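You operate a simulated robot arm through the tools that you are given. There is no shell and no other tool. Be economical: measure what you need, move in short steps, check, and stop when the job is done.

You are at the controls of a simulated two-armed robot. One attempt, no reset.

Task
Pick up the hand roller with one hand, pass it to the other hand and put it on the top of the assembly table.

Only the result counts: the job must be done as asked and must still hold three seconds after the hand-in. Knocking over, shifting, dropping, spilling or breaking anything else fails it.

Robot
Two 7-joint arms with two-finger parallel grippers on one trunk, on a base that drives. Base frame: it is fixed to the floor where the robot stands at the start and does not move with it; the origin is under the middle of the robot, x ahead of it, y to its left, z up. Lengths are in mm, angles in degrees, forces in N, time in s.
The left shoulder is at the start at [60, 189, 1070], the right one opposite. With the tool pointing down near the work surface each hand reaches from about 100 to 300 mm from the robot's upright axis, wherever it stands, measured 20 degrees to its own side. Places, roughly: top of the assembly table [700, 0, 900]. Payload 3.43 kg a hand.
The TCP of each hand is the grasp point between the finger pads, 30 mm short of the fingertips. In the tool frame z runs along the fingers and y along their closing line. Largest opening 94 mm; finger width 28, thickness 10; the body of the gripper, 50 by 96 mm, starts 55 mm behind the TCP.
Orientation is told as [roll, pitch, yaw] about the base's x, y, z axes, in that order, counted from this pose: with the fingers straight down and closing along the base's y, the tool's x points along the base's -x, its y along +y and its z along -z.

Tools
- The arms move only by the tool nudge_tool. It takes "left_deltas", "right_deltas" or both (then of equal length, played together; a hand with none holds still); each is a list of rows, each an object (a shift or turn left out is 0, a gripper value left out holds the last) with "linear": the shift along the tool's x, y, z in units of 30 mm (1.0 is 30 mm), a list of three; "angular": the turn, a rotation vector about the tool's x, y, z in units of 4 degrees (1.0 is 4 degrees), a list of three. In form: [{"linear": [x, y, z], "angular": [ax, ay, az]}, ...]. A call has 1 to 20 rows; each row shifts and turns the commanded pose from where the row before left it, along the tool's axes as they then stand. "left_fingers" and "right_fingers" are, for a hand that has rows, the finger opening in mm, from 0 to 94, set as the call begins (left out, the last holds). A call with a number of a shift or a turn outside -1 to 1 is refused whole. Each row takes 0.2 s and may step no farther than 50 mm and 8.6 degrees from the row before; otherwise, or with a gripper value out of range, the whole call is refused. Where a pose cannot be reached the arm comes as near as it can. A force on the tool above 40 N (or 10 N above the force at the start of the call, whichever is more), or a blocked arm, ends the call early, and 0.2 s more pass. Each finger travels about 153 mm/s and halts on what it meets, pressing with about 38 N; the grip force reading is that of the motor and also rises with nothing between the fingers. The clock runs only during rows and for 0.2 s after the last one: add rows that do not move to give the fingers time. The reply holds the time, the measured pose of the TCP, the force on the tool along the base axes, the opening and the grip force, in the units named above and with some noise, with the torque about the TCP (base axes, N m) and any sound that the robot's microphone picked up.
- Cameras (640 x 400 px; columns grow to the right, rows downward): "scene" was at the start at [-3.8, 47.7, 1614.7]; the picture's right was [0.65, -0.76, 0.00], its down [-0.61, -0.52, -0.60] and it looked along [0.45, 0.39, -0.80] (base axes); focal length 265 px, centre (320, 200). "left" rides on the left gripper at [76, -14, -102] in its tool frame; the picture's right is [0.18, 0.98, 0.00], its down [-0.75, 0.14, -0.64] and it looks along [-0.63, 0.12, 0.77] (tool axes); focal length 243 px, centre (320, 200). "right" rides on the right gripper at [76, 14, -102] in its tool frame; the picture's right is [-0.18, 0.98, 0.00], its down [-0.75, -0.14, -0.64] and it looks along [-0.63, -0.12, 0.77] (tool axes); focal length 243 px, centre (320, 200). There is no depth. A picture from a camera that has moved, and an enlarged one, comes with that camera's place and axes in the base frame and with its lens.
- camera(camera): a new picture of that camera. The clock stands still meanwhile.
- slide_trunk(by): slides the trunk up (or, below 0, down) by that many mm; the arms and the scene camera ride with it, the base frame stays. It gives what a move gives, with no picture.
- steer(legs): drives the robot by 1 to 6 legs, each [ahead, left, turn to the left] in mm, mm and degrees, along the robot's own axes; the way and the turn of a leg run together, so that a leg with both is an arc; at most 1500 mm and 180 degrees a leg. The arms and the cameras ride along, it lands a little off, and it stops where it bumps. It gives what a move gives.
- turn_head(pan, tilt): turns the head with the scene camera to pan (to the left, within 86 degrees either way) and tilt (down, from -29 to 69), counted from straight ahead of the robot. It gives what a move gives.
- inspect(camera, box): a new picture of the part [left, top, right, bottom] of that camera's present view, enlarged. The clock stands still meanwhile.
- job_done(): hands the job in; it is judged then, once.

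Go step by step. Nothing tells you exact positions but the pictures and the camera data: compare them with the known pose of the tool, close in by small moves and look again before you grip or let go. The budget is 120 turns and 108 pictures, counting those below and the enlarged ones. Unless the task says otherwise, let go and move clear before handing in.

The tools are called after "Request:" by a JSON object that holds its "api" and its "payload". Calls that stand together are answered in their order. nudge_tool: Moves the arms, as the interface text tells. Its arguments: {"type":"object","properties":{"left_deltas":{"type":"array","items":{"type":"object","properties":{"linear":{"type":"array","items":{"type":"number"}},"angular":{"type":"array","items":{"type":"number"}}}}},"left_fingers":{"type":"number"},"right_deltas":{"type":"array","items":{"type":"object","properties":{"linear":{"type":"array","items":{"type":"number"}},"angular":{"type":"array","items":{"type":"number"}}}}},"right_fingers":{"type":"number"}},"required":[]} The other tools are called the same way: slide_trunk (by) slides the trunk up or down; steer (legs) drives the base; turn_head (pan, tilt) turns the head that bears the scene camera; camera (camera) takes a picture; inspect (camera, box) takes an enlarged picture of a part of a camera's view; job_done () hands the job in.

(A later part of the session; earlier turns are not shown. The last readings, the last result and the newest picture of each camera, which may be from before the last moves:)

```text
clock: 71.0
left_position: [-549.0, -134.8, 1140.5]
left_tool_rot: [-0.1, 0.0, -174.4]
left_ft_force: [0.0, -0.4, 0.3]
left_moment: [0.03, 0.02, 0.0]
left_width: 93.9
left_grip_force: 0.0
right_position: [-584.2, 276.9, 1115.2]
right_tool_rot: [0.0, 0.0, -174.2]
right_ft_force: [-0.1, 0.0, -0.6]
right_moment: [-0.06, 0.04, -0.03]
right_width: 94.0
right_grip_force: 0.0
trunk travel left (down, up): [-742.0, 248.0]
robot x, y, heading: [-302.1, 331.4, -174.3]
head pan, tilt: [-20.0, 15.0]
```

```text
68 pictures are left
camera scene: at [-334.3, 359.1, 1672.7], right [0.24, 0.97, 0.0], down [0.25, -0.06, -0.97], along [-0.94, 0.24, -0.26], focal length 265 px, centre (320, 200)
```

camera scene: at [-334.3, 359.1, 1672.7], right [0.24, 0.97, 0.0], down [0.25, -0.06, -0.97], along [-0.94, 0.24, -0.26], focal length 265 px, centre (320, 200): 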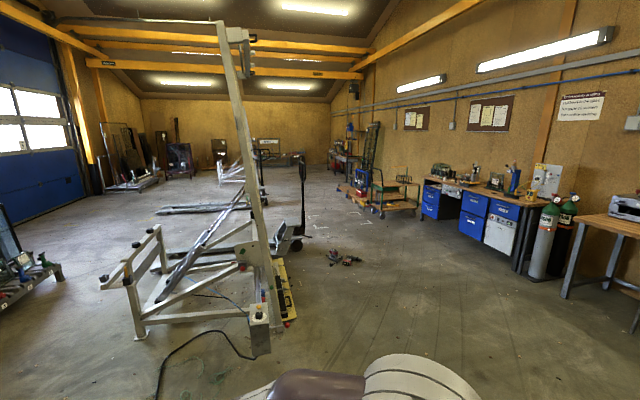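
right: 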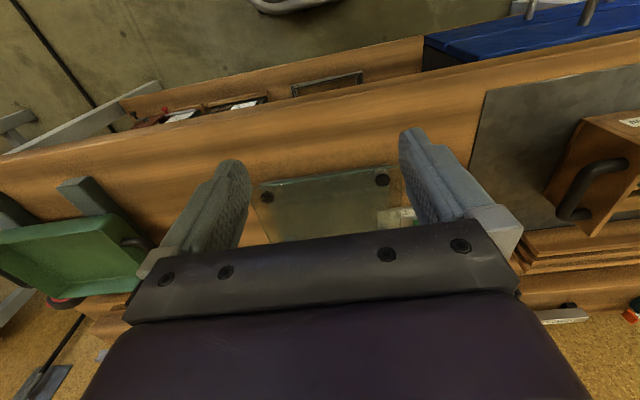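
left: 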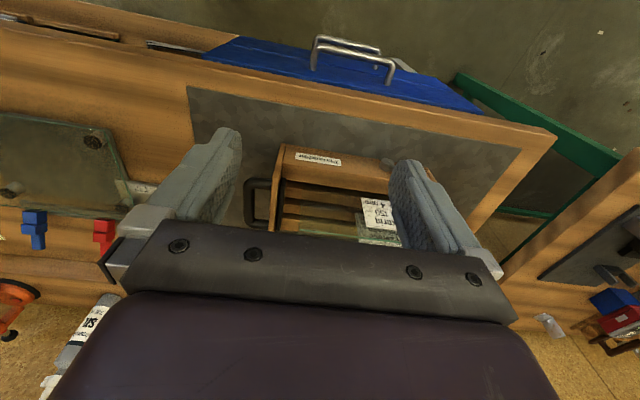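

Request:
{"api": "inspect", "payload": {"camera": "scene", "box": [320, 120, 440, 220]}}

Request:
{"api": "inspect", "payload": {"camera": "scene", "box": [310, 235, 380, 275]}}

Request:
{"api": "inspect", "payload": {"camera": "scene", "box": [90, 120, 330, 270]}}

Request:
{"api": "turn_head", "payload": {"pan": 35, "tilt": 25}}

Request:
{"api": "inspect", "payload": {"camera": "scene", "box": [240, 250, 400, 400]}}

Request:
{"api": "inspect", "payload": {"camera": "scene", "box": [230, 140, 370, 230]}}

```text
4.00 times, centred on (380, 170) of scene
camera zoom: at [-334.3, 359.1, 1672.7], right [0.24, 0.97, 0.0], down [0.25, -0.06, -0.97], along [-0.94, 0.24, -0.26], focal length 1059 px, centre (80, 320)
```

zoom: 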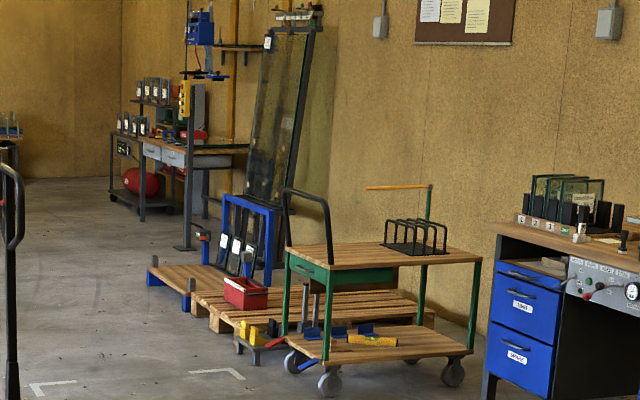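

```text
9.14 times, centred on (345, 255) of scene
camera zoom: at [-334.3, 359.1, 1672.7], right [0.24, 0.97, 0.0], down [0.25, -0.06, -0.97], along [-0.94, 0.24, -0.26], focal length 2420 px, centre (91, -303)
```

zoom: 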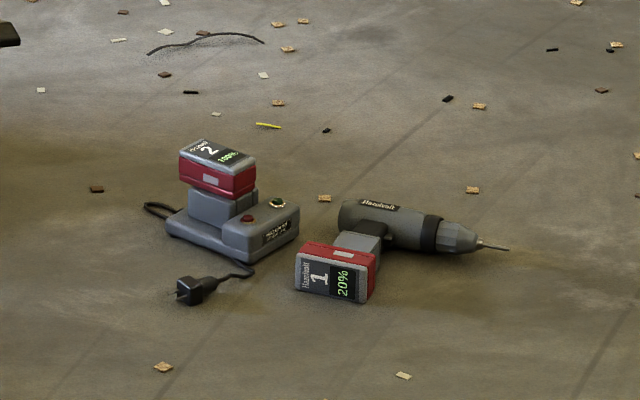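

```text
2.67 times, centred on (210, 195) of scene
camera zoom: at [-334.3, 359.1, 1672.7], right [0.24, 0.97, 0.0], down [0.25, -0.06, -0.97], along [-0.94, 0.24, -0.26], focal length 706 px, centre (613, 213)
```

zoom: 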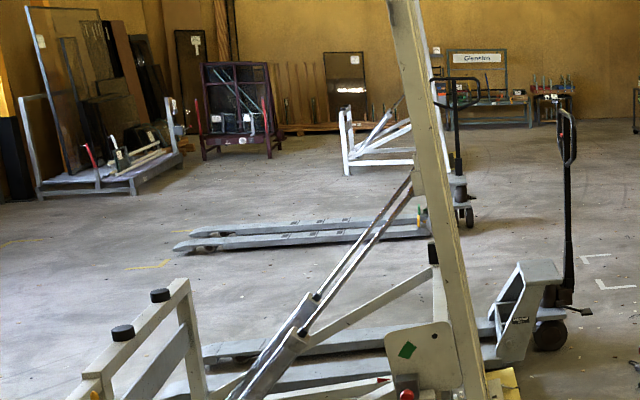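

```text
clock: 72.3
left_position: [-549.2, -136.1, 1140.1]
left_tool_rot: [-0.1, 0.0, -174.3]
left_ft_force: [0.6, 0.4, -0.1]
left_moment: [-0.01, -0.01, 0.03]
left_width: 94.0
left_grip_force: 0.1
right_position: [-584.7, 275.9, 1114.4]
right_tool_rot: [0.0, 0.0, -174.2]
right_ft_force: [-0.3, -0.5, -0.6]
right_moment: [-0.01, -0.03, -0.01]
right_width: 94.1
right_grip_force: 0.1
trunk travel left (down, up): [-742.0, 248.0]
robot x, y, heading: [-300.3, 331.7, -174.4]
head pan, tilt: [35.0, 25.0]
```

```text
2.67 times, centred on (320, 325) of scene
camera zoom: at [-313.6, 276.1, 1656.5], right [-0.65, 0.76, 0.0], down [0.32, 0.28, -0.91], along [-0.69, -0.59, -0.42], focal length 706 px, centre (320, -133)
```

zoom: 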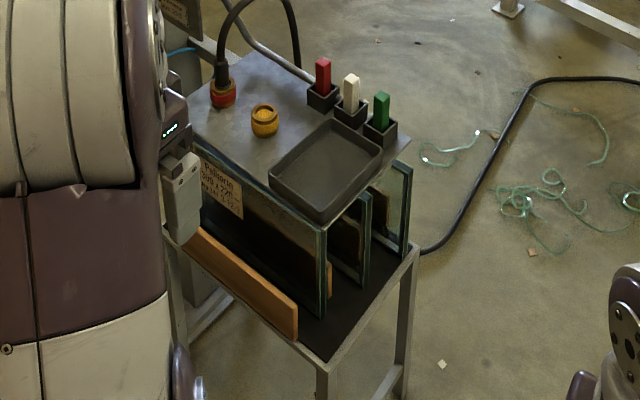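

```text
4.44 times, centred on (300, 185) of scene
camera zoom: at [-313.6, 276.1, 1656.5], right [-0.65, 0.76, 0.0], down [0.32, 0.28, -0.91], along [-0.69, -0.59, -0.42], focal length 1176 px, centre (409, 267)
```

zoom: 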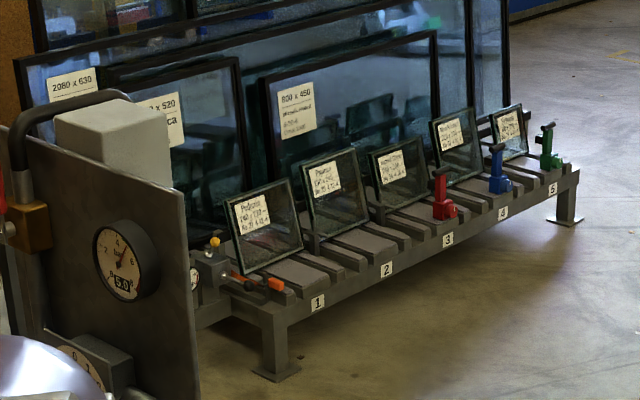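

The "mallet" in the tray on the assembly table's lower shelf has a wooden handle and a black cylinder, so it is probably the hand roller. I'll go back and look at it closely.

Request:
{"api": "steer", "payload": {"legs": [[0, 0, 174.3], [0, -330, 0]]}}

Request:
{"api": "slide_trunk", "payload": {"by": -500}}

Request:
{"api": "turn_head", "payload": {"pan": 0, "tilt": 40}}

Request:
{"api": "camera", "payload": {"camera": "scene"}}

```text
clock: 81.6
left_position: [-15.1, 453.1, 1141.0]
left_tool_rot: [0.0, 0.1, 1.3]
left_ft_force: [-0.4, 0.2, 1.0]
left_moment: [0.04, -0.03, -0.01]
left_width: 93.8
left_grip_force: 0.0
right_position: [-10.5, 40.1, 1113.8]
right_tool_rot: [0.0, 0.0, 1.3]
right_ft_force: [0.2, 0.0, -0.3]
right_moment: [0.02, -0.02, -0.01]
right_width: 94.1
right_grip_force: 0.1
trunk travel left (down, up): [-742.0, 248.0]
robot x, y, heading: [-294.7, 9.5, 1.3]
head pan, tilt: [35.0, 25.0]
```

```text
refused: -500 is not a number from -400 to 400
```

```text
clock: 82.6
left_position: [-15.6, 454.4, 1139.3]
left_tool_rot: [0.0, 0.1, 1.3]
left_ft_force: [-0.5, -1.3, 0.4]
left_moment: [-0.01, -0.01, 0.01]
left_width: 93.9
left_grip_force: 0.1
right_position: [-11.3, 39.9, 1115.3]
right_tool_rot: [0.1, 0.0, 1.4]
right_ft_force: [0.0, -0.2, 0.5]
right_moment: [-0.01, -0.01, 0.01]
right_width: 94.1
right_grip_force: 0.1
trunk travel left (down, up): [-742.0, 248.0]
robot x, y, heading: [-291.9, 7.1, 0.9]
head pan, tilt: [0.0, 40.0]
```

```text
62 pictures are left
camera scene: at [-270.3, 8.7, 1633.2], right [0.02, -1.0, 0.0], down [-0.64, -0.02, -0.77], along [0.77, 0.02, -0.64], focal length 265 px, centre (320, 200)
```

scene: 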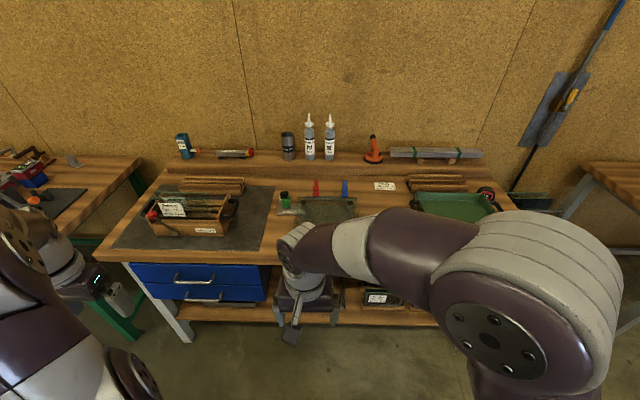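

Lowering the trunk and using the right-hand camera to view the shelf.

Request:
{"api": "slide_trunk", "payload": {"by": -400}}

Request:
{"api": "turn_head", "payload": {"pan": 0, "tilt": 45}}

Request:
{"api": "camera", "payload": {"camera": "scene"}}

Request:
{"api": "camera", "payload": {"camera": "right"}}

```text
clock: 86.4
left_position: [-14.7, 453.5, 740.7]
left_tool_rot: [-0.1, 0.0, 1.3]
left_ft_force: [0.2, 0.0, 0.1]
left_moment: [0.01, 0.0, 0.02]
left_width: 93.9
left_grip_force: 0.0
right_position: [-11.6, 39.0, 713.1]
right_tool_rot: [0.1, -0.1, 1.3]
right_ft_force: [-0.5, -0.1, -0.4]
right_moment: [0.03, 0.02, -0.04]
right_width: 94.0
right_grip_force: 0.0
trunk travel left (down, up): [-342.0, 648.0]
robot x, y, heading: [-295.9, 10.3, 1.2]
head pan, tilt: [0.0, 40.0]
```

```text
clock: 87.1
left_position: [-14.7, 453.4, 740.6]
left_tool_rot: [-0.2, 0.1, 1.2]
left_ft_force: [0.5, 0.3, 0.0]
left_moment: [0.0, 0.03, -0.02]
left_width: 94.1
left_grip_force: 0.1
right_position: [-11.5, 40.6, 714.2]
right_tool_rot: [0.0, 0.0, 1.3]
right_ft_force: [0.8, 0.1, -0.7]
right_moment: [-0.04, 0.0, 0.01]
right_width: 94.1
right_grip_force: 0.0
trunk travel left (down, up): [-342.0, 648.0]
robot x, y, heading: [-298.5, 11.8, 1.5]
head pan, tilt: [0.0, 45.0]
```

```text
61 pictures are left
camera scene: at [-274.0, 8.1, 1226.0], right [0.02, -1.0, 0.0], down [-0.71, -0.02, -0.71], along [0.71, 0.02, -0.71], focal length 265 px, centre (320, 200)
```

scene: 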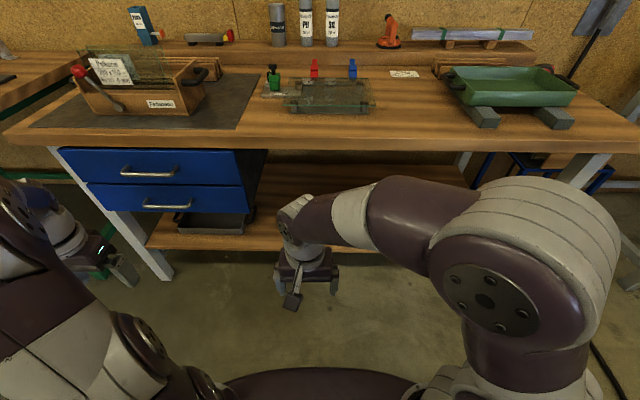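

```text
60 pictures are left
camera right: at [-87.0, 53.9, 817.2], right [0.16, 0.99, 0.0], down [0.76, -0.12, 0.64], along [0.63, -0.1, -0.77], focal length 243 px, centre (320, 200)
```

right: 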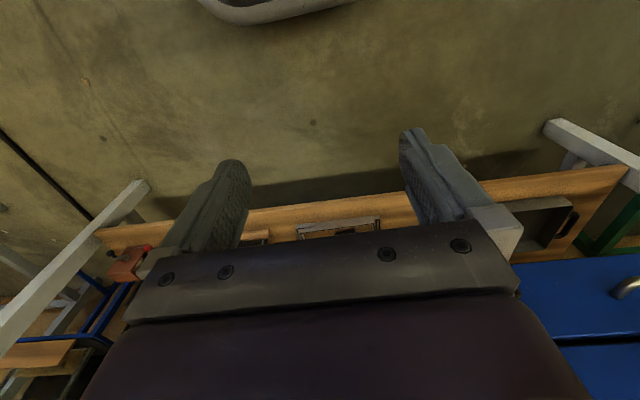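

The tray is about at (430, 20, 390) on the lower shelf. I'll move the right arm aside and look in from lower.

Request:
{"api": "nudge_tool", "payload": {"right_deltas": [{"linear": [0, -1, 0]}, {"linear": [0, -1, 0]}, {"linear": [0, -1, 0]}, {"linear": [0, -1, 0]}, {"linear": [0, -1, 0]}, {"linear": [0, -1, 0]}, {"linear": [0, -1, 0]}, {"linear": [0, -1, 0]}, {"linear": [0, -1, 0]}, {"linear": [0, -1, 0]}]}}

Request:
{"api": "camera", "payload": {"camera": "scene"}}

Request:
{"api": "inspect", "payload": {"camera": "scene", "box": [240, 180, 420, 260]}}

```text
clock: 89.3
left_position: [-14.7, 453.0, 739.9]
left_tool_rot: [0.0, 0.2, 1.3]
left_ft_force: [0.1, 0.3, 0.8]
left_moment: [0.06, 0.03, 0.01]
left_width: 94.1
left_grip_force: 0.1
right_position: [-4.8, -259.3, 714.5]
right_tool_rot: [0.0, 0.1, 1.4]
right_ft_force: [-0.5, 0.5, 0.5]
right_moment: [-0.01, -0.01, 0.0]
right_width: 94.0
right_grip_force: 0.1
trunk travel left (down, up): [-342.0, 648.0]
robot x, y, heading: [-294.7, 9.0, 1.2]
head pan, tilt: [0.0, 45.0]
```

```text
59 pictures are left
camera scene: at [-274.0, 7.9, 1225.9], right [0.02, -1.0, 0.0], down [-0.71, -0.02, -0.71], along [0.71, 0.02, -0.71], focal length 265 px, centre (320, 200)
```

scene: 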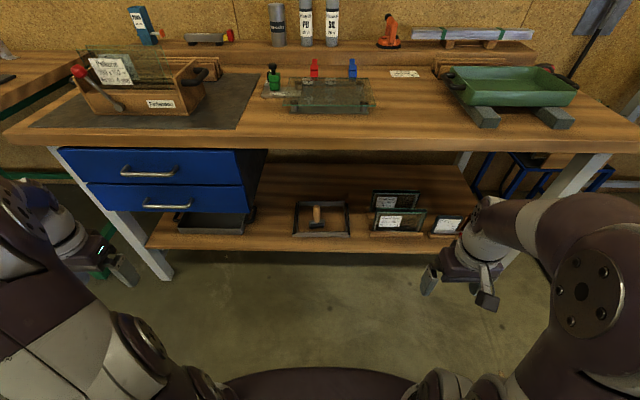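

```text
3.56 times, centred on (330, 220) of scene
camera zoom: at [-274.0, 7.9, 1225.9], right [0.02, -1.0, 0.0], down [-0.71, -0.02, -0.71], along [0.71, 0.02, -0.71], focal length 941 px, centre (284, 129)
```

zoom: 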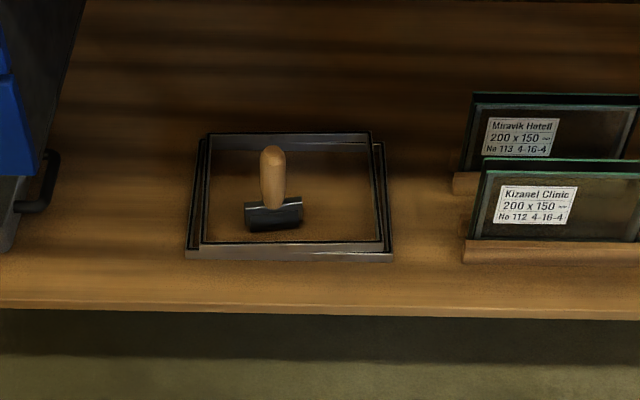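

That's the hand roller: a black cylinder with a wooden handle, inside a frame on the shelf. I'll lower the trunk to judge its height and handle direction.

Request:
{"api": "slide_trunk", "payload": {"by": -330}}

Request:
{"api": "turn_head", "payload": {"pan": 0, "tilt": 35}}

Request:
{"api": "camera", "payload": {"camera": "scene"}}

Request:
{"api": "inspect", "payload": {"camera": "scene", "box": [260, 170, 400, 260]}}

```text
clock: 92.5
left_position: [-13.8, 454.8, 410.9]
left_tool_rot: [-0.1, 0.0, 1.3]
left_ft_force: [-0.2, 0.9, -0.4]
left_moment: [-0.01, 0.02, 0.01]
left_width: 93.9
left_grip_force: 0.1
right_position: [-5.0, -259.5, 384.2]
right_tool_rot: [0.0, 0.0, 1.2]
right_ft_force: [-0.8, -0.1, -0.2]
right_moment: [0.02, -0.01, 0.04]
right_width: 93.8
right_grip_force: 0.1
trunk travel left (down, up): [-12.0, 978.0]
robot x, y, heading: [-294.2, 6.6, 1.3]
head pan, tilt: [0.0, 45.0]
```

```text
clock: 93.3
left_position: [-14.3, 453.9, 410.3]
left_tool_rot: [0.0, 0.1, 1.2]
left_ft_force: [-0.7, 0.6, -0.1]
left_moment: [0.01, 0.0, -0.05]
left_width: 94.1
left_grip_force: 0.1
right_position: [-4.5, -258.6, 384.1]
right_tool_rot: [0.0, 0.0, 1.3]
right_ft_force: [1.0, -0.9, -0.3]
right_moment: [0.05, 0.0, -0.01]
right_width: 94.2
right_grip_force: 0.1
trunk travel left (down, up): [-12.0, 978.0]
robot x, y, heading: [-290.9, 7.2, 1.3]
head pan, tilt: [0.0, 35.0]
```

```text
57 pictures are left
camera scene: at [-267.3, 8.2, 910.7], right [0.02, -1.0, 0.0], down [-0.57, -0.01, -0.82], along [0.82, 0.02, -0.57], focal length 265 px, centre (320, 200)
```

scene: 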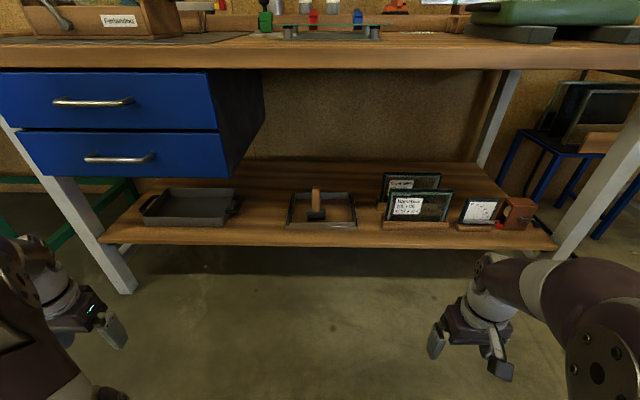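

```text
4.44 times, centred on (330, 215) of scene
camera zoom: at [-267.3, 8.2, 910.7], right [0.02, -1.0, 0.0], down [-0.57, -0.01, -0.82], along [0.82, 0.02, -0.57], focal length 1176 px, centre (276, 133)
```

zoom: 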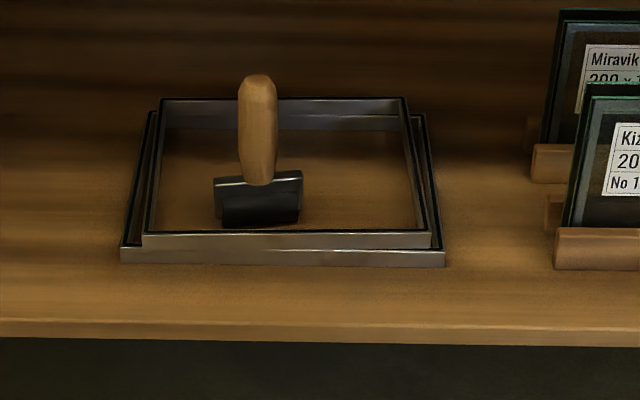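

The roller's handle stands upright: about (485, 39), z 337–434, on a shelf at z≈293. The table edge is near x≈356 and its top at z≈860. I'll check the base footprint by looking down.

Request:
{"api": "turn_head", "payload": {"pan": 0, "tilt": 69}}

Request:
{"api": "camera", "payload": {"camera": "scene"}}

```text
clock: 94.2
left_position: [-14.6, 453.4, 410.4]
left_tool_rot: [-0.2, 0.1, 1.2]
left_ft_force: [0.4, 1.1, 0.3]
left_moment: [0.0, -0.01, 0.0]
left_width: 93.8
left_grip_force: 0.1
right_position: [-4.5, -258.1, 384.2]
right_tool_rot: [-0.1, 0.0, 1.3]
right_ft_force: [0.2, -0.4, -0.3]
right_moment: [0.0, 0.01, 0.0]
right_width: 93.8
right_grip_force: 0.0
trunk travel left (down, up): [-12.0, 978.0]
robot x, y, heading: [-296.2, 8.1, 1.2]
head pan, tilt: [0.0, 68.8]
```

```text
55 pictures are left
camera scene: at [-299.4, 7.5, 867.1], right [0.02, -1.0, 0.0], down [-0.93, -0.02, -0.36], along [0.36, 0.01, -0.93], focal length 265 px, centre (320, 200)
```

scene: 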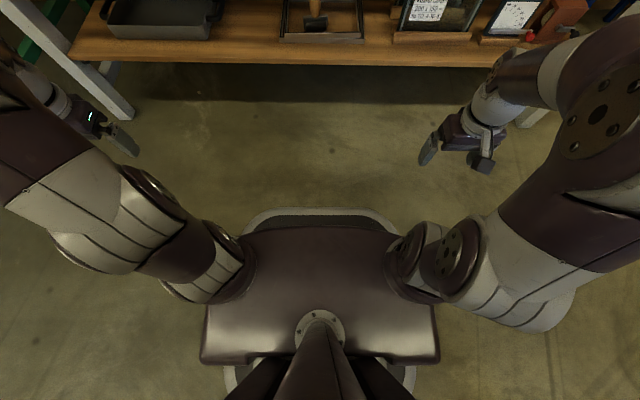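

The base front is ~270 mm ahead of its axis, so x≈40 is a safe standing place. I'll tilt the left hand 45° forward and bring it inboard while retracting the right hand.

Request:
{"api": "nudge_tool", "payload": {"left_deltas": [{"linear": [0, -0.96, 0], "angular": [0, -0.94, 0]}, {"linear": [0, -0.96, 0], "angular": [0, -0.94, 0]}, {"linear": [0, -0.96, 0], "angular": [0, -0.94, 0]}, {"linear": [0, -0.96, 0], "angular": [0, -0.94, 0]}, {"linear": [0, -0.96, 0], "angular": [0, -0.94, 0]}, {"linear": [0, -0.96, 0], "angular": [0, -0.94, 0]}, {"linear": [0, -0.96, 0], "angular": [0, -0.94, 0]}, {"linear": [0, -0.96, 0], "angular": [0, -0.94, 0]}, {"linear": [0, -0.96, 0], "angular": [0, -0.94, 0]}, {"linear": [0, -0.96, 0], "angular": [0, -0.94, 0]}, {"linear": [0, -0.96, 0], "angular": [0, -0.94, 0]}, {"linear": [0, -0.96, 0], "angular": [0, -0.94, 0]}], "right_deltas": [{"linear": [0.2, 0, 0]}, {"linear": [0.2, 0, 0]}, {"linear": [0.2, 0, 0]}, {"linear": [0.2, 0, 0]}, {"linear": [0.2, 0, 0]}, {"linear": [0.2, 0, 0]}, {"linear": [0.2, 0, 0]}, {"linear": [0.2, 0, 0]}, {"linear": [0.2, 0, 0]}, {"linear": [0.2, 0, 0]}, {}, {}]}}

Request:
{"api": "steer", "payload": {"legs": [[0, -62, -1.2]]}}

Request:
{"api": "camera", "payload": {"camera": "left"}}

Request:
{"api": "camera", "payload": {"camera": "scene"}}

```text
clock: 96.8
left_position: [53.4, 143.0, 406.8]
left_tool_rot: [0.9, -42.1, 1.0]
left_ft_force: [-0.5, 0.3, 1.4]
left_moment: [0.04, 0.01, 0.03]
left_width: 93.9
left_grip_force: 0.0
left hand out of reach, approached as far as the arm can: row 7, 8, 9, 10, 11
right_position: [-66.0, -261.3, 383.7]
right_tool_rot: [0.1, 0.0, 1.3]
right_ft_force: [-0.5, -0.3, 0.1]
right_moment: [0.0, 0.0, 0.01]
right_width: 94.0
right_grip_force: 0.1
trunk travel left (down, up): [-12.0, 978.0]
robot x, y, heading: [-296.4, 6.2, 1.3]
head pan, tilt: [0.0, 68.8]
```

```text
clock: 97.8
left_position: [56.2, 75.4, 406.7]
left_tool_rot: [1.0, -42.1, 0.0]
left_ft_force: [0.1, 0.1, 0.4]
left_moment: [0.0, 0.01, -0.02]
left_width: 94.0
left_grip_force: 0.1
right_position: [-70.2, -326.6, 384.2]
right_tool_rot: [0.1, 0.1, 0.0]
right_ft_force: [-0.7, 0.4, 0.1]
right_moment: [0.02, 0.0, 0.0]
right_width: 93.9
right_grip_force: 0.0
trunk travel left (down, up): [-12.0, 978.0]
robot x, y, heading: [-293.7, -55.2, 0.1]
head pan, tilt: [0.0, 68.8]
```

```text
54 pictures are left
camera left: at [-69.3, 60.3, 431.6], right [-0.15, 0.98, -0.11], down [0.13, 0.13, 0.98], along [0.98, 0.13, -0.14], focal length 243 px, centre (320, 200)
```

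left: 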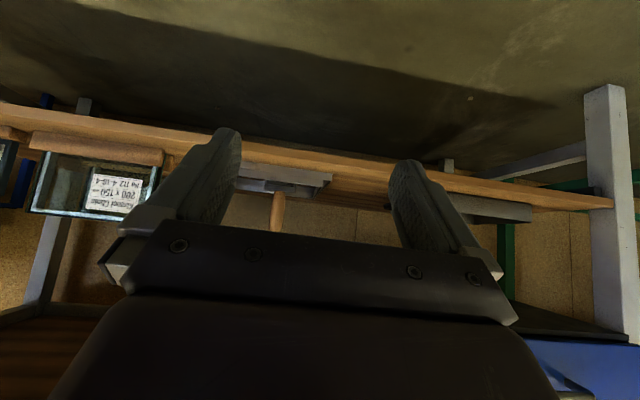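

```text
53 pictures are left
camera scene: at [-298.7, -54.1, 867.1], right [0.0, -1.0, 0.0], down [-0.93, 0.0, -0.36], along [0.36, 0.0, -0.93], focal length 265 px, centre (320, 200)
```

scene: 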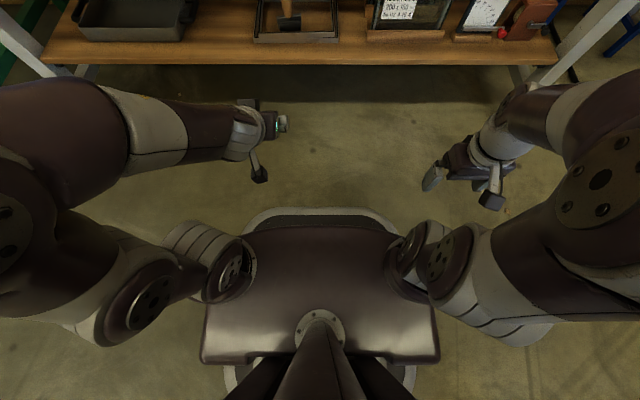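

The handle shows between the left fingers in the (upside-down) hand view. I'll extend the left arm ~100 mm forward in free space first, to see if the reach suffices.

Request:
{"api": "nudge_tool", "payload": {"left_deltas": [{"linear": [-0.743, 0, 0.669]}, {"linear": [-0.743, 0, 0.669]}, {"linear": [-0.743, 0, 0.669]}, {}]}}

Request:
{"api": "camera", "payload": {"camera": "scene"}}

```text
clock: 98.8
left_position: [146.4, 77.4, 406.9]
left_tool_rot: [0.8, -42.1, 0.0]
left_ft_force: [0.7, -1.0, 0.1]
left_moment: [0.01, 0.01, 0.01]
left_width: 93.9
left_grip_force: 0.0
right_position: [-70.3, -326.6, 382.8]
right_tool_rot: [0.0, 0.0, 0.2]
right_ft_force: [-0.3, 0.3, 0.4]
right_moment: [0.0, -0.05, 0.04]
right_width: 94.0
right_grip_force: 0.1
trunk travel left (down, up): [-12.0, 978.0]
robot x, y, heading: [-292.2, -54.1, 0.1]
head pan, tilt: [0.0, 68.8]
```

```text
52 pictures are left
camera scene: at [-298.7, -54.1, 867.1], right [0.0, -1.0, 0.0], down [-0.93, 0.0, -0.36], along [0.36, 0.0, -0.93], focal length 265 px, centre (320, 200)
```

scene: 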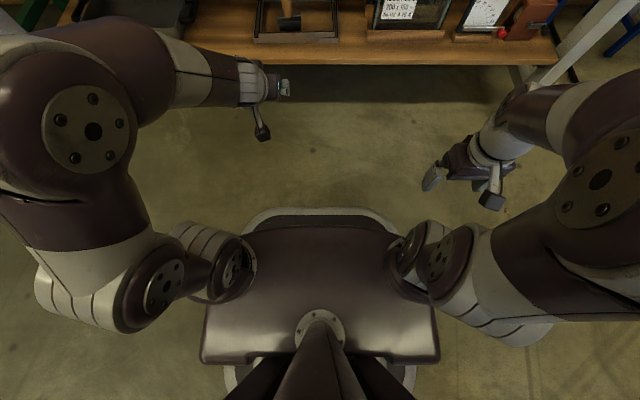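

Reach is fine, but the left forearm would come close to the drawers. The right arm has free space above its shelf side, so I'll swap: the left arm returns outward and the right arm takes the same tilted pose.

Request:
{"api": "nudge_tool", "payload": {"left_deltas": [{"linear": [0.743, 0, -0.669]}, {"linear": [0.743, 0, -0.669]}, {"linear": [0.743, 0, -0.669]}, {"linear": [0, 0.96, 0], "angular": [0, 0.94, 0]}, {"linear": [0, 0.96, 0], "angular": [0, 0.94, 0]}, {"linear": [0, 0.96, 0], "angular": [0, 0.94, 0]}, {"linear": [0, 0.96, 0], "angular": [0, 0.94, 0]}, {"linear": [0, 0.96, 0], "angular": [0, 0.94, 0]}, {"linear": [0, 0.96, 0], "angular": [0, 0.94, 0]}, {"linear": [0, 0.96, 0], "angular": [0, 0.94, 0]}, {"linear": [0, 0.96, 0], "angular": [0, 0.94, 0]}, {"linear": [0, 0.96, 0], "angular": [0, 0.94, 0]}, {"linear": [0, 0.96, 0], "angular": [0, 0.94, 0]}, {"linear": [0, 0.96, 0], "angular": [0, 0.94, 0]}]}}

Request:
{"api": "nudge_tool", "payload": {"right_deltas": [{"linear": [-1, 0, 0]}, {"linear": [-1, 0, 0]}, {"linear": [0, 0.7, 0], "angular": [0, -0.94, 0]}, {"linear": [0, 0.7, 0], "angular": [0, -0.94, 0]}, {"linear": [0, 0.7, 0], "angular": [0, -0.94, 0]}, {"linear": [0, 0.7, 0], "angular": [0, -0.94, 0]}, {"linear": [0, 0.7, 0], "angular": [0, -0.94, 0]}, {"linear": [0, 0.7, 0], "angular": [0, -0.94, 0]}, {"linear": [0, 0.7, 0], "angular": [0, -0.94, 0]}, {"linear": [0, 0.7, 0], "angular": [0, -0.94, 0]}, {"linear": [0, 0.7, 0], "angular": [0, -0.94, 0]}, {"linear": [0, 0.7, 0], "angular": [0, -0.94, 0]}, {"linear": [0, 0, 0], "angular": [0, -0.94, 0]}, {"linear": [0, 0, 0], "angular": [0, -0.94, 0]}]}}

Request:
{"api": "camera", "payload": {"camera": "scene"}}

```text
clock: 101.8
left_position: [51.3, 390.8, 404.7]
left_tool_rot: [0.7, -0.7, 0.5]
left_ft_force: [0.6, 0.3, 0.5]
left_moment: [0.01, 0.02, 0.0]
left_width: 93.8
left_grip_force: 0.0
left hand out of reach, approached as far as the arm can: row 14
right_position: [-71.1, -327.0, 384.3]
right_tool_rot: [0.1, -0.1, 0.1]
right_ft_force: [0.1, -0.1, -0.1]
right_moment: [-0.02, 0.01, 0.01]
right_width: 94.1
right_grip_force: 0.1
trunk travel left (down, up): [-12.0, 978.0]
robot x, y, heading: [-297.1, -51.5, 0.4]
head pan, tilt: [0.0, 68.8]
```

```text
clock: 104.8
left_position: [50.8, 389.2, 404.2]
left_tool_rot: [0.6, -0.8, 0.6]
left_ft_force: [0.4, -0.5, -0.1]
left_moment: [-0.04, 0.01, -0.01]
left_width: 94.1
left_grip_force: 0.0
right_position: [11.7, -111.8, 383.0]
right_tool_rot: [-0.1, -45.1, 0.3]
right_ft_force: [-0.5, 0.8, 0.2]
right_moment: [-0.03, 0.01, 0.0]
right_width: 94.0
right_grip_force: 0.0
right hand out of reach, approached as far as the arm can: row 7, 8, 9
trunk travel left (down, up): [-12.0, 978.0]
robot x, y, heading: [-294.2, -53.6, 0.4]
head pan, tilt: [0.0, 68.8]
```

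```text
51 pictures are left
camera scene: at [-298.7, -54.1, 867.1], right [0.0, -1.0, 0.0], down [-0.93, 0.0, -0.36], along [0.36, 0.0, -0.93], focal length 265 px, centre (320, 200)
```

scene: 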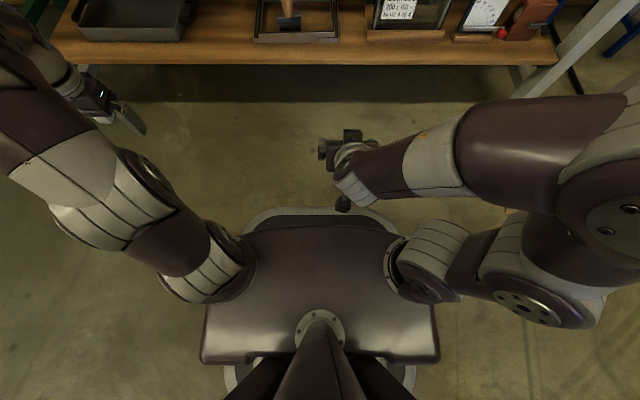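

Extending the right hand forward to the approach pose and retracting the left, then driving to just short of the roller.

Request:
{"api": "nudge_tool", "payload": {"left_deltas": [{"linear": [1, 0, 0]}, {"linear": [1, 0, 0]}, {"linear": [1, 0, 0]}, {}, {}], "right_deltas": [{"linear": [-0.73, -0.25, 0.55]}, {"linear": [-0.73, -0.25, 0.55]}, {"linear": [-0.73, -0.25, 0.55]}, {"linear": [-0.73, -0.25, 0.55]}, {"linear": [-0.73, -0.25, 0.55]}]}}

Request:
{"api": "steer", "payload": {"legs": [[0, 185, -0.3], [250, 0, 0]]}}

Request:
{"api": "camera", "payload": {"camera": "right"}}

Request:
{"api": "camera", "payload": {"camera": "scene"}}

```text
clock: 106.0
left_position: [-38.2, 388.4, 401.6]
left_tool_rot: [0.7, -0.7, 0.6]
left_ft_force: [-0.2, 0.4, 0.4]
left_moment: [-0.01, 0.01, 0.01]
left_width: 94.0
left_grip_force: 0.1
right_position: [148.4, -148.8, 400.7]
right_tool_rot: [-0.1, -45.3, 0.2]
right_ft_force: [-0.5, 0.3, 0.3]
right_moment: [-0.03, 0.02, -0.01]
right_width: 93.8
right_grip_force: 0.1
trunk travel left (down, up): [-12.0, 978.0]
robot x, y, heading: [-292.7, -53.5, 0.1]
head pan, tilt: [0.0, 68.8]
```

```text
clock: 109.0
left_position: [217.3, 575.1, 401.9]
left_tool_rot: [0.7, -0.8, 0.4]
left_ft_force: [0.3, 0.3, 0.6]
left_moment: [0.0, -0.03, -0.05]
left_width: 93.9
left_grip_force: 0.1
right_position: [401.2, 36.3, 401.6]
right_tool_rot: [0.0, -45.2, 0.0]
right_ft_force: [1.1, 0.1, -0.1]
right_moment: [0.0, -0.01, 0.01]
right_width: 94.0
right_grip_force: 0.1
trunk travel left (down, up): [-12.0, 978.0]
robot x, y, heading: [-38.5, 131.9, -0.2]
head pan, tilt: [0.0, 68.8]
```

```text
50 pictures are left
camera right: at [276.2, 51.6, 420.2], right [0.13, 0.98, 0.13], down [0.08, -0.14, 0.99], along [0.99, -0.12, -0.09], focal length 243 px, centre (320, 200)
```

right: 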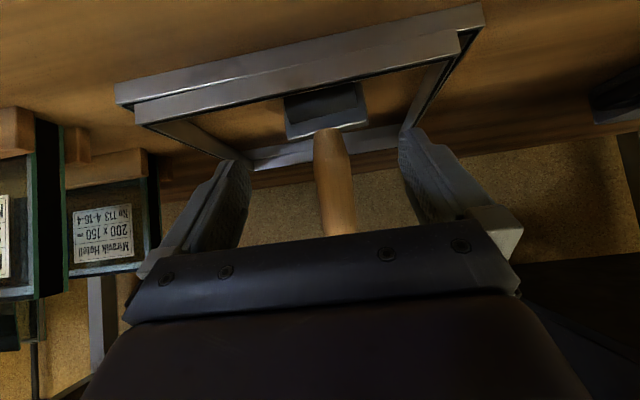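

```text
49 pictures are left
camera scene: at [-44.7, 132.9, 867.1], right [0.0, -1.0, 0.0], down [-0.93, 0.0, -0.36], along [0.36, 0.0, -0.93], focal length 265 px, centre (320, 200)
```

scene: 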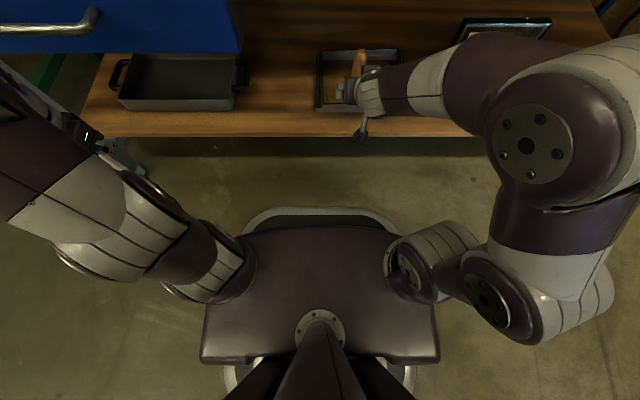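

The handle is centred between the fingers (y≈40). To keep the forearm away from the glass panes, I'll shift the base left 80 mm and move the hand back right, so the arm points more straight ahead.

Request:
{"api": "steer", "payload": {"legs": [[-30, 80, 0.2]]}}

Request:
{"api": "nudge_tool", "payload": {"right_deltas": [{"linear": [0, -0.85, 0]}, {"linear": [0, -0.85, 0]}, {"linear": [0, -0.85, 0]}, {}]}}

Request:
{"api": "camera", "payload": {"camera": "scene"}}

```text
clock: 110.1
left_position: [187.5, 656.6, 402.5]
left_tool_rot: [0.7, -0.7, 0.5]
left_ft_force: [-0.9, 0.2, 0.4]
left_moment: [0.02, 0.01, -0.01]
left_width: 94.1
left_grip_force: 0.2
right_position: [372.5, 117.0, 401.5]
right_tool_rot: [0.0, -45.1, 0.1]
right_ft_force: [0.3, -0.1, 0.8]
right_moment: [0.0, 0.01, -0.01]
right_width: 94.1
right_grip_force: 0.0
trunk travel left (down, up): [-12.0, 978.0]
robot x, y, heading: [-72.1, 214.6, -0.0]
head pan, tilt: [0.0, 68.8]
```

```text
clock: 111.1
left_position: [186.1, 656.1, 402.6]
left_tool_rot: [0.7, -0.7, 0.5]
left_ft_force: [-0.5, 0.8, -0.8]
left_moment: [0.0, 0.02, -0.01]
left_width: 94.0
left_grip_force: 0.1
right_position: [372.7, 41.0, 399.7]
right_tool_rot: [0.0, -45.0, 0.0]
right_ft_force: [-0.7, -0.7, 0.4]
right_moment: [-0.01, -0.03, 0.0]
right_width: 93.8
right_grip_force: 0.0
trunk travel left (down, up): [-12.0, 978.0]
robot x, y, heading: [-72.4, 213.7, 0.1]
head pan, tilt: [0.0, 68.8]
```

```text
48 pictures are left
camera scene: at [-74.1, 213.8, 867.1], right [0.0, -1.0, 0.0], down [-0.93, 0.0, -0.36], along [0.36, 0.0, -0.93], focal length 265 px, centre (320, 200)
```

scene: 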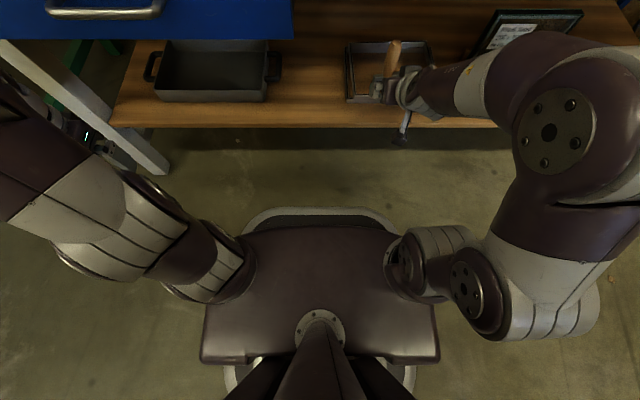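

Raising the trunk 150 mm while lowering the hand equally, so that the forearm comes down from above the panes.

Request:
{"api": "slide_trunk", "payload": {"by": 170}}

Request:
{"api": "nudge_tool", "payload": {"right_deltas": [{"linear": [0.707, 0, 0.707]}, {"linear": [0.707, 0, 0.707]}, {"linear": [0.707, 0, 0.707]}, {"linear": [0.707, 0, 0.707]}, {"linear": [0.707, 0, 0.707]}, {"linear": [0.3, 0, 0.3]}, {}]}}

Request:
{"api": "turn_head", "payload": {"pan": -15, "tilt": 50}}

Request:
{"api": "camera", "payload": {"camera": "scene"}}

Request:
{"api": "camera", "payload": {"camera": "right"}}

```text
clock: 113.0
left_position: [187.0, 656.1, 572.4]
left_tool_rot: [0.7, -0.7, 0.5]
left_ft_force: [-0.3, -0.5, 0.2]
left_moment: [-0.01, 0.0, 0.0]
left_width: 94.1
left_grip_force: 0.0
right_position: [373.4, 40.4, 570.2]
right_tool_rot: [-0.1, -45.1, 0.1]
right_ft_force: [0.1, -0.6, -0.4]
right_moment: [0.04, -0.01, 0.0]
right_width: 93.8
right_grip_force: 0.2
trunk travel left (down, up): [-182.0, 808.0]
robot x, y, heading: [-72.1, 210.8, 0.1]
head pan, tilt: [0.0, 68.8]
```

```text
clock: 114.6
left_position: [186.9, 655.1, 572.5]
left_tool_rot: [0.7, -0.7, 0.5]
left_ft_force: [-0.5, -0.3, 0.8]
left_moment: [0.01, -0.02, -0.03]
left_width: 93.9
left_grip_force: 0.0
right_position: [368.8, 64.7, 407.2]
right_tool_rot: [-0.1, -45.2, -0.1]
right_ft_force: [-0.1, -0.6, 0.5]
right_moment: [0.0, 0.01, -0.02]
right_width: 94.1
right_grip_force: 0.1
right hand out of reach, approached as far as the arm can: row 2, 3, 4, 5
trunk travel left (down, up): [-182.0, 808.0]
robot x, y, heading: [-68.1, 213.6, -0.1]
head pan, tilt: [0.0, 68.8]
```

```text
clock: 115.4
left_position: [186.9, 655.9, 572.5]
left_tool_rot: [0.7, -0.6, 0.5]
left_ft_force: [0.5, 0.5, 1.3]
left_moment: [-0.04, -0.01, -0.02]
left_width: 94.0
left_grip_force: 0.0
right_position: [369.6, 65.5, 408.5]
right_tool_rot: [-0.2, -45.2, -0.1]
right_ft_force: [0.4, -0.1, -0.3]
right_moment: [0.0, 0.02, 0.04]
right_width: 93.9
right_grip_force: 0.2
trunk travel left (down, up): [-182.0, 808.0]
robot x, y, heading: [-71.0, 214.9, -0.1]
head pan, tilt: [-15.0, 50.0]
```

```text
47 pictures are left
camera scene: at [-55.7, 193.9, 1058.9], right [-0.26, -0.97, 0.0], down [-0.74, 0.2, -0.64], along [0.62, -0.17, -0.77], focal length 265 px, centre (320, 200)
```

scene: 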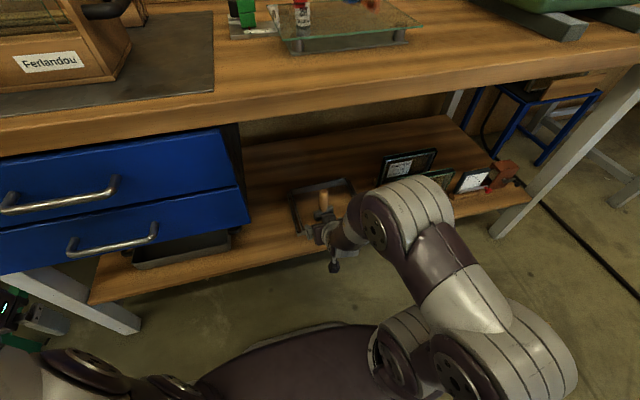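

```text
46 pictures are left
camera right: at [243.5, 80.6, 425.6], right [0.13, 0.98, 0.13], down [0.08, -0.14, 0.99], along [0.99, -0.12, -0.09], focal length 243 px, centre (320, 200)
```

right: 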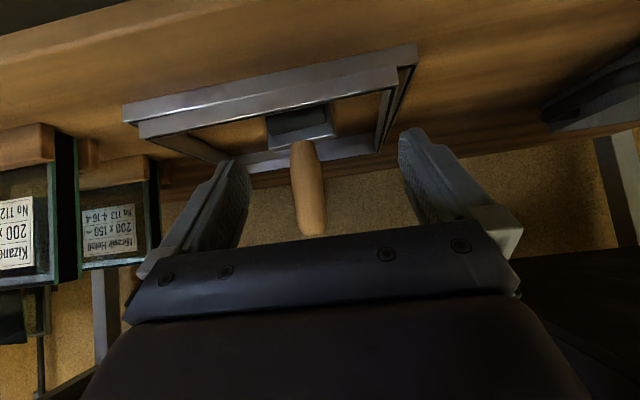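

The arm now comes down from above. Moving right 25 mm and forward 55 mm, then checking.

Request:
{"api": "nudge_tool", "payload": {"right_deltas": [{"linear": [-0.65, -0.41, 0.65]}, {"linear": [-0.65, -0.41, 0.65]}, {}]}}

Request:
{"api": "camera", "payload": {"camera": "right"}}

Request:
{"api": "inspect", "payload": {"camera": "scene", "box": [260, 120, 520, 280]}}

```text
clock: 116.2
left_position: [187.4, 655.7, 572.5]
left_tool_rot: [0.8, -0.6, 0.4]
left_ft_force: [-0.5, -0.7, -0.3]
left_moment: [0.03, -0.01, 0.0]
left_width: 93.9
left_grip_force: 0.0
right_position: [418.0, 70.6, 406.9]
right_tool_rot: [-0.2, -45.2, -0.3]
right_ft_force: [-0.1, 0.4, 0.0]
right_moment: [0.01, 0.0, -0.01]
right_width: 94.4
right_grip_force: 0.0
right hand out of reach, approached as far as the arm can: row 1, 2
trunk travel left (down, up): [-182.0, 808.0]
robot x, y, heading: [-71.0, 213.4, -0.2]
head pan, tilt: [-15.0, 50.0]
```

```text
45 pictures are left
camera right: at [292.9, 88.3, 425.4], right [0.14, 0.98, 0.13], down [0.08, -0.14, 0.99], along [0.99, -0.12, -0.09], focal length 243 px, centre (320, 200)
```

right: 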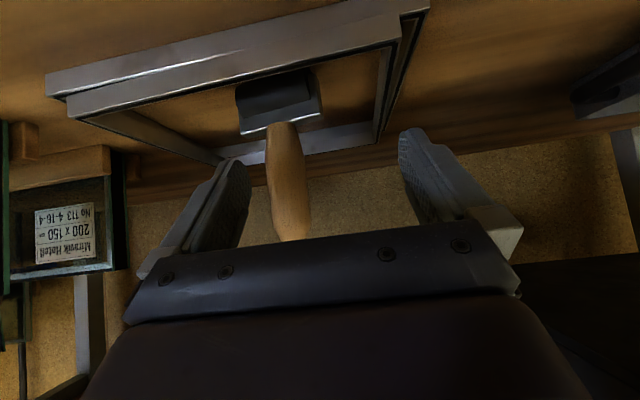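

```text
2.46 times, centred on (390, 200) of scene
camera zoom: at [-55.6, 193.9, 1059.0], right [-0.26, -0.97, 0.0], down [-0.74, 0.2, -0.64], along [0.62, -0.17, -0.77], focal length 651 px, centre (148, 200)
```

zoom: 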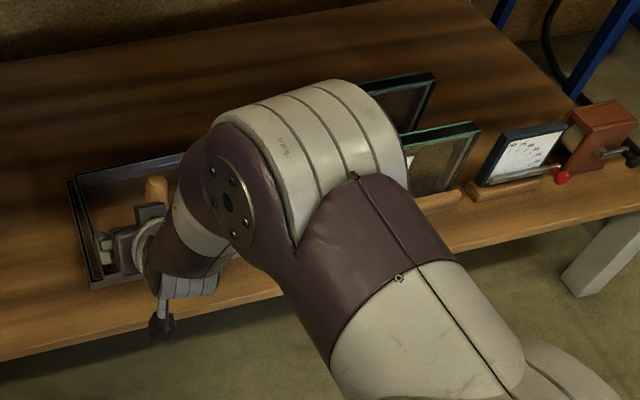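

The hand is limited sideways here, so I'll use the base: right 30 mm, then forward about 35 mm.

Request:
{"api": "steer", "payload": {"legs": [[0, -30, 0.2], [35, 0, 0]]}}

Request:
{"api": "camera", "payload": {"camera": "right"}}

Request:
{"api": "camera", "payload": {"camera": "scene"}}

```text
clock: 117.5
left_position: [219.7, 626.7, 572.9]
left_tool_rot: [0.7, -0.8, 0.6]
left_ft_force: [-0.6, 0.2, 0.3]
left_moment: [-0.05, 0.0, -0.01]
left_width: 94.0
left_grip_force: 0.1
right_position: [452.2, 43.6, 406.8]
right_tool_rot: [-0.1, -45.1, 0.0]
right_ft_force: [-0.2, 0.9, 0.3]
right_moment: [0.0, -0.01, -0.02]
right_width: 94.0
right_grip_force: 0.0
trunk travel left (down, up): [-182.0, 808.0]
robot x, y, heading: [-36.7, 184.5, 0.2]
head pan, tilt: [-15.0, 50.0]
```

```text
43 pictures are left
camera right: at [327.6, 59.4, 425.5], right [0.13, 0.98, 0.13], down [0.08, -0.14, 0.99], along [0.99, -0.12, -0.09], focal length 243 px, centre (320, 200)
```

right: 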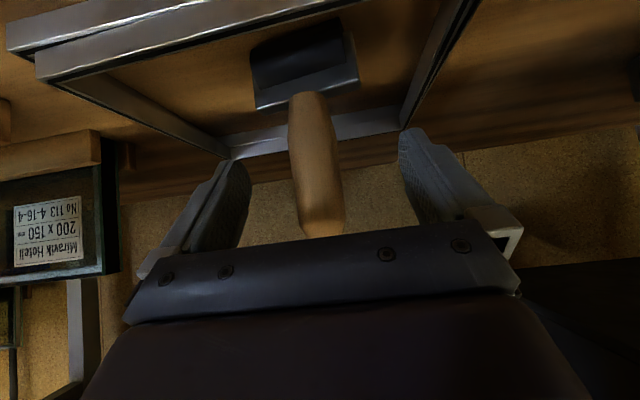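

```text
42 pictures are left
camera scene: at [-21.2, 163.7, 1059.0], right [-0.25, -0.97, 0.0], down [-0.74, 0.19, -0.64], along [0.62, -0.16, -0.77], focal length 265 px, centre (320, 200)
```

scene: 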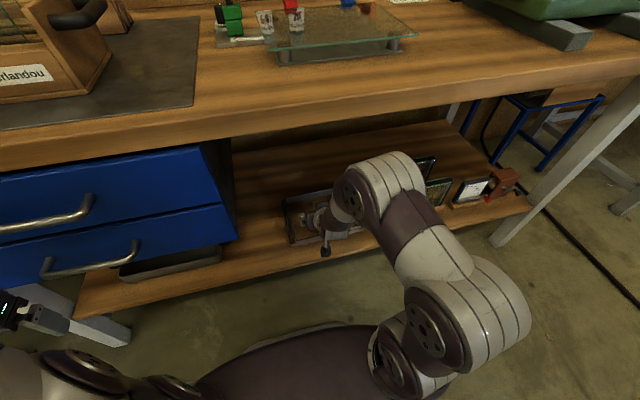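

The handle is well centred between the fingers. To leave the top of the handle free for the handover, I'll level the hand by 20° and go lower.

Request:
{"api": "nudge_tool", "payload": {"right_deltas": [{"angular": [0, -1, 0]}, {"angular": [0, -1, 0]}, {"angular": [0, -1, 0]}, {"angular": [0, -1, 0]}, {"angular": [0, -1, 0]}, {}]}}

Request:
{"api": "camera", "payload": {"camera": "right"}}

```text
clock: 118.9
left_position: [219.0, 627.1, 572.0]
left_tool_rot: [0.7, -0.7, 0.7]
left_ft_force: [0.2, -0.1, -0.1]
left_moment: [-0.02, 0.0, 0.01]
left_width: 94.1
left_grip_force: 0.1
right_position: [464.6, 46.6, 418.9]
right_tool_rot: [-2.8, -64.8, 2.3]
right_ft_force: [-0.1, -0.3, 0.1]
right_moment: [0.0, 0.01, 0.01]
right_width: 94.2
right_grip_force: 0.1
right hand out of reach, approached as far as the arm can: row 4, 5
trunk travel left (down, up): [-182.0, 808.0]
robot x, y, heading: [-35.5, 183.8, 0.1]
head pan, tilt: [-15.0, 50.0]
```

```text
41 pictures are left
camera right: at [340.6, 61.2, 393.5], right [0.08, 0.99, 0.15], down [-0.26, -0.12, 0.96], along [0.96, -0.12, 0.25], focal length 243 px, centre (320, 200)
```

right: 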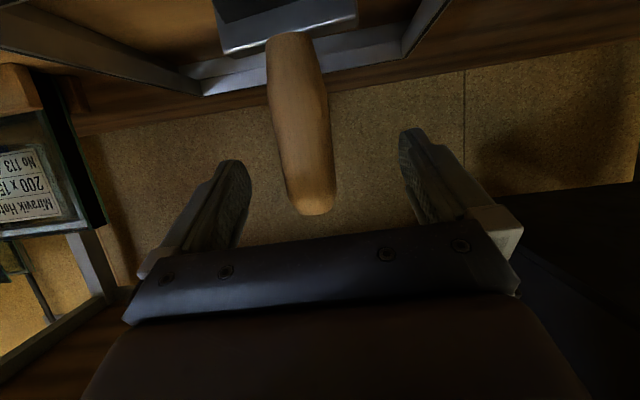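

Pitch is −65° now, but the hand sits high; lowering the trunk 48 mm and checking clearance.

Request:
{"api": "slide_trunk", "payload": {"by": -48}}

Request:
{"api": "camera", "payload": {"camera": "right"}}

Request:
{"api": "inspect", "payload": {"camera": "scene", "box": [260, 120, 520, 280]}}

```text
clock: 119.8
left_position: [219.1, 625.9, 524.5]
left_tool_rot: [0.7, -0.7, 0.7]
left_ft_force: [0.4, 0.9, -0.7]
left_moment: [0.01, 0.0, -0.01]
left_width: 94.1
left_grip_force: 0.1
right_position: [465.2, 45.7, 370.6]
right_tool_rot: [-2.8, -64.8, 2.4]
right_ft_force: [0.6, -0.6, 0.3]
right_moment: [-0.04, 0.03, 0.0]
right_width: 94.4
right_grip_force: 0.0
trunk travel left (down, up): [-134.0, 856.0]
robot x, y, heading: [-35.1, 185.1, 0.2]
head pan, tilt: [-15.0, 50.0]
```

```text
40 pictures are left
camera right: at [340.6, 61.2, 345.7], right [0.08, 0.99, 0.15], down [-0.26, -0.12, 0.96], along [0.96, -0.12, 0.25], focal length 243 px, centre (320, 200)
```

right: 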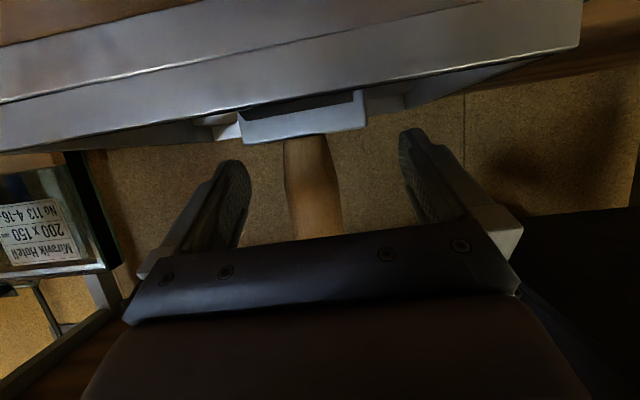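

```text
2.46 times, centred on (390, 200) of scene
camera zoom: at [-21.2, 163.7, 1011.0], right [-0.25, -0.97, 0.0], down [-0.74, 0.19, -0.64], along [0.62, -0.16, -0.77], focal length 651 px, centre (148, 200)
```

zoom: 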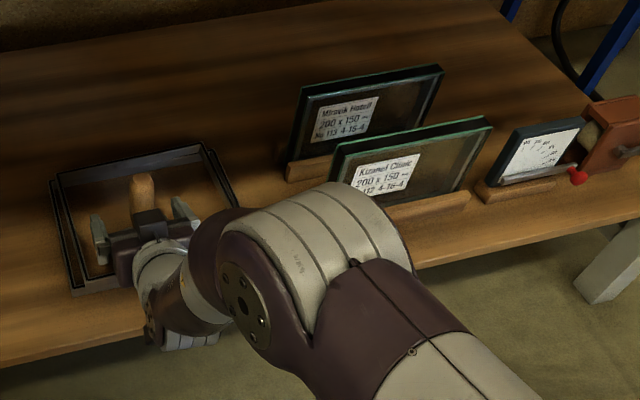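

Good clearance everywhere. Moving forward 18 mm and slightly right.

Request:
{"api": "nudge_tool", "payload": {"right_deltas": [{"linear": [-0.12, -0.07, 0.27]}, {"linear": [-0.12, -0.07, 0.27]}, {}]}}

Request:
{"api": "inspect", "payload": {"camera": "scene", "box": [270, 170, 370, 260]}}

Request:
{"api": "camera", "payload": {"camera": "right"}}

```text
clock: 120.6
left_position: [218.2, 627.3, 524.0]
left_tool_rot: [0.6, -0.6, 0.8]
left_ft_force: [0.2, -1.0, 0.4]
left_moment: [-0.03, 0.02, -0.04]
left_width: 93.8
left_grip_force: 0.1
right_position: [480.1, 48.1, 370.1]
right_tool_rot: [-2.8, -64.7, 1.9]
right_ft_force: [0.1, -0.3, 0.4]
right_moment: [0.01, 0.0, -0.01]
right_width: 94.2
right_grip_force: 0.1
right hand out of reach, approached as far as the arm can: row 2
trunk travel left (down, up): [-134.0, 856.0]
robot x, y, heading: [-31.8, 185.4, 0.2]
head pan, tilt: [-15.0, 50.0]
```

```text
4.44 times, centred on (320, 215) of scene
camera zoom: at [-21.1, 163.7, 1011.0], right [-0.25, -0.97, 0.0], down [-0.74, 0.19, -0.64], along [0.62, -0.16, -0.77], focal length 1176 px, centre (320, 133)
```

zoom: 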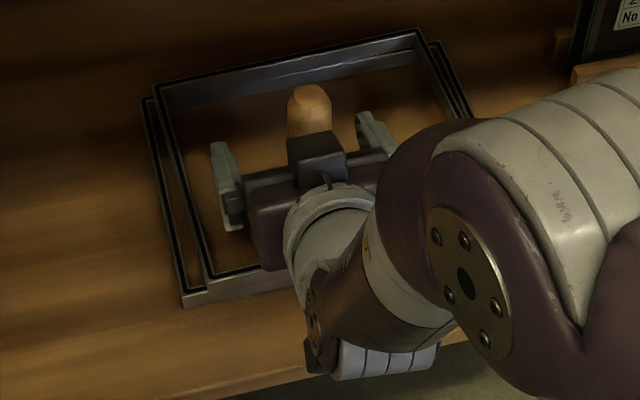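

```text
37 pictures are left
camera right: at [357.3, 62.6, 344.8], right [0.09, 0.99, 0.15], down [-0.26, -0.12, 0.96], along [0.96, -0.12, 0.25], focal length 243 px, centre (320, 200)
```

right: 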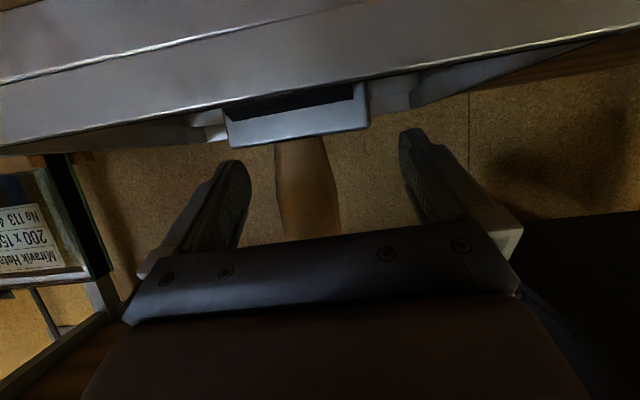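

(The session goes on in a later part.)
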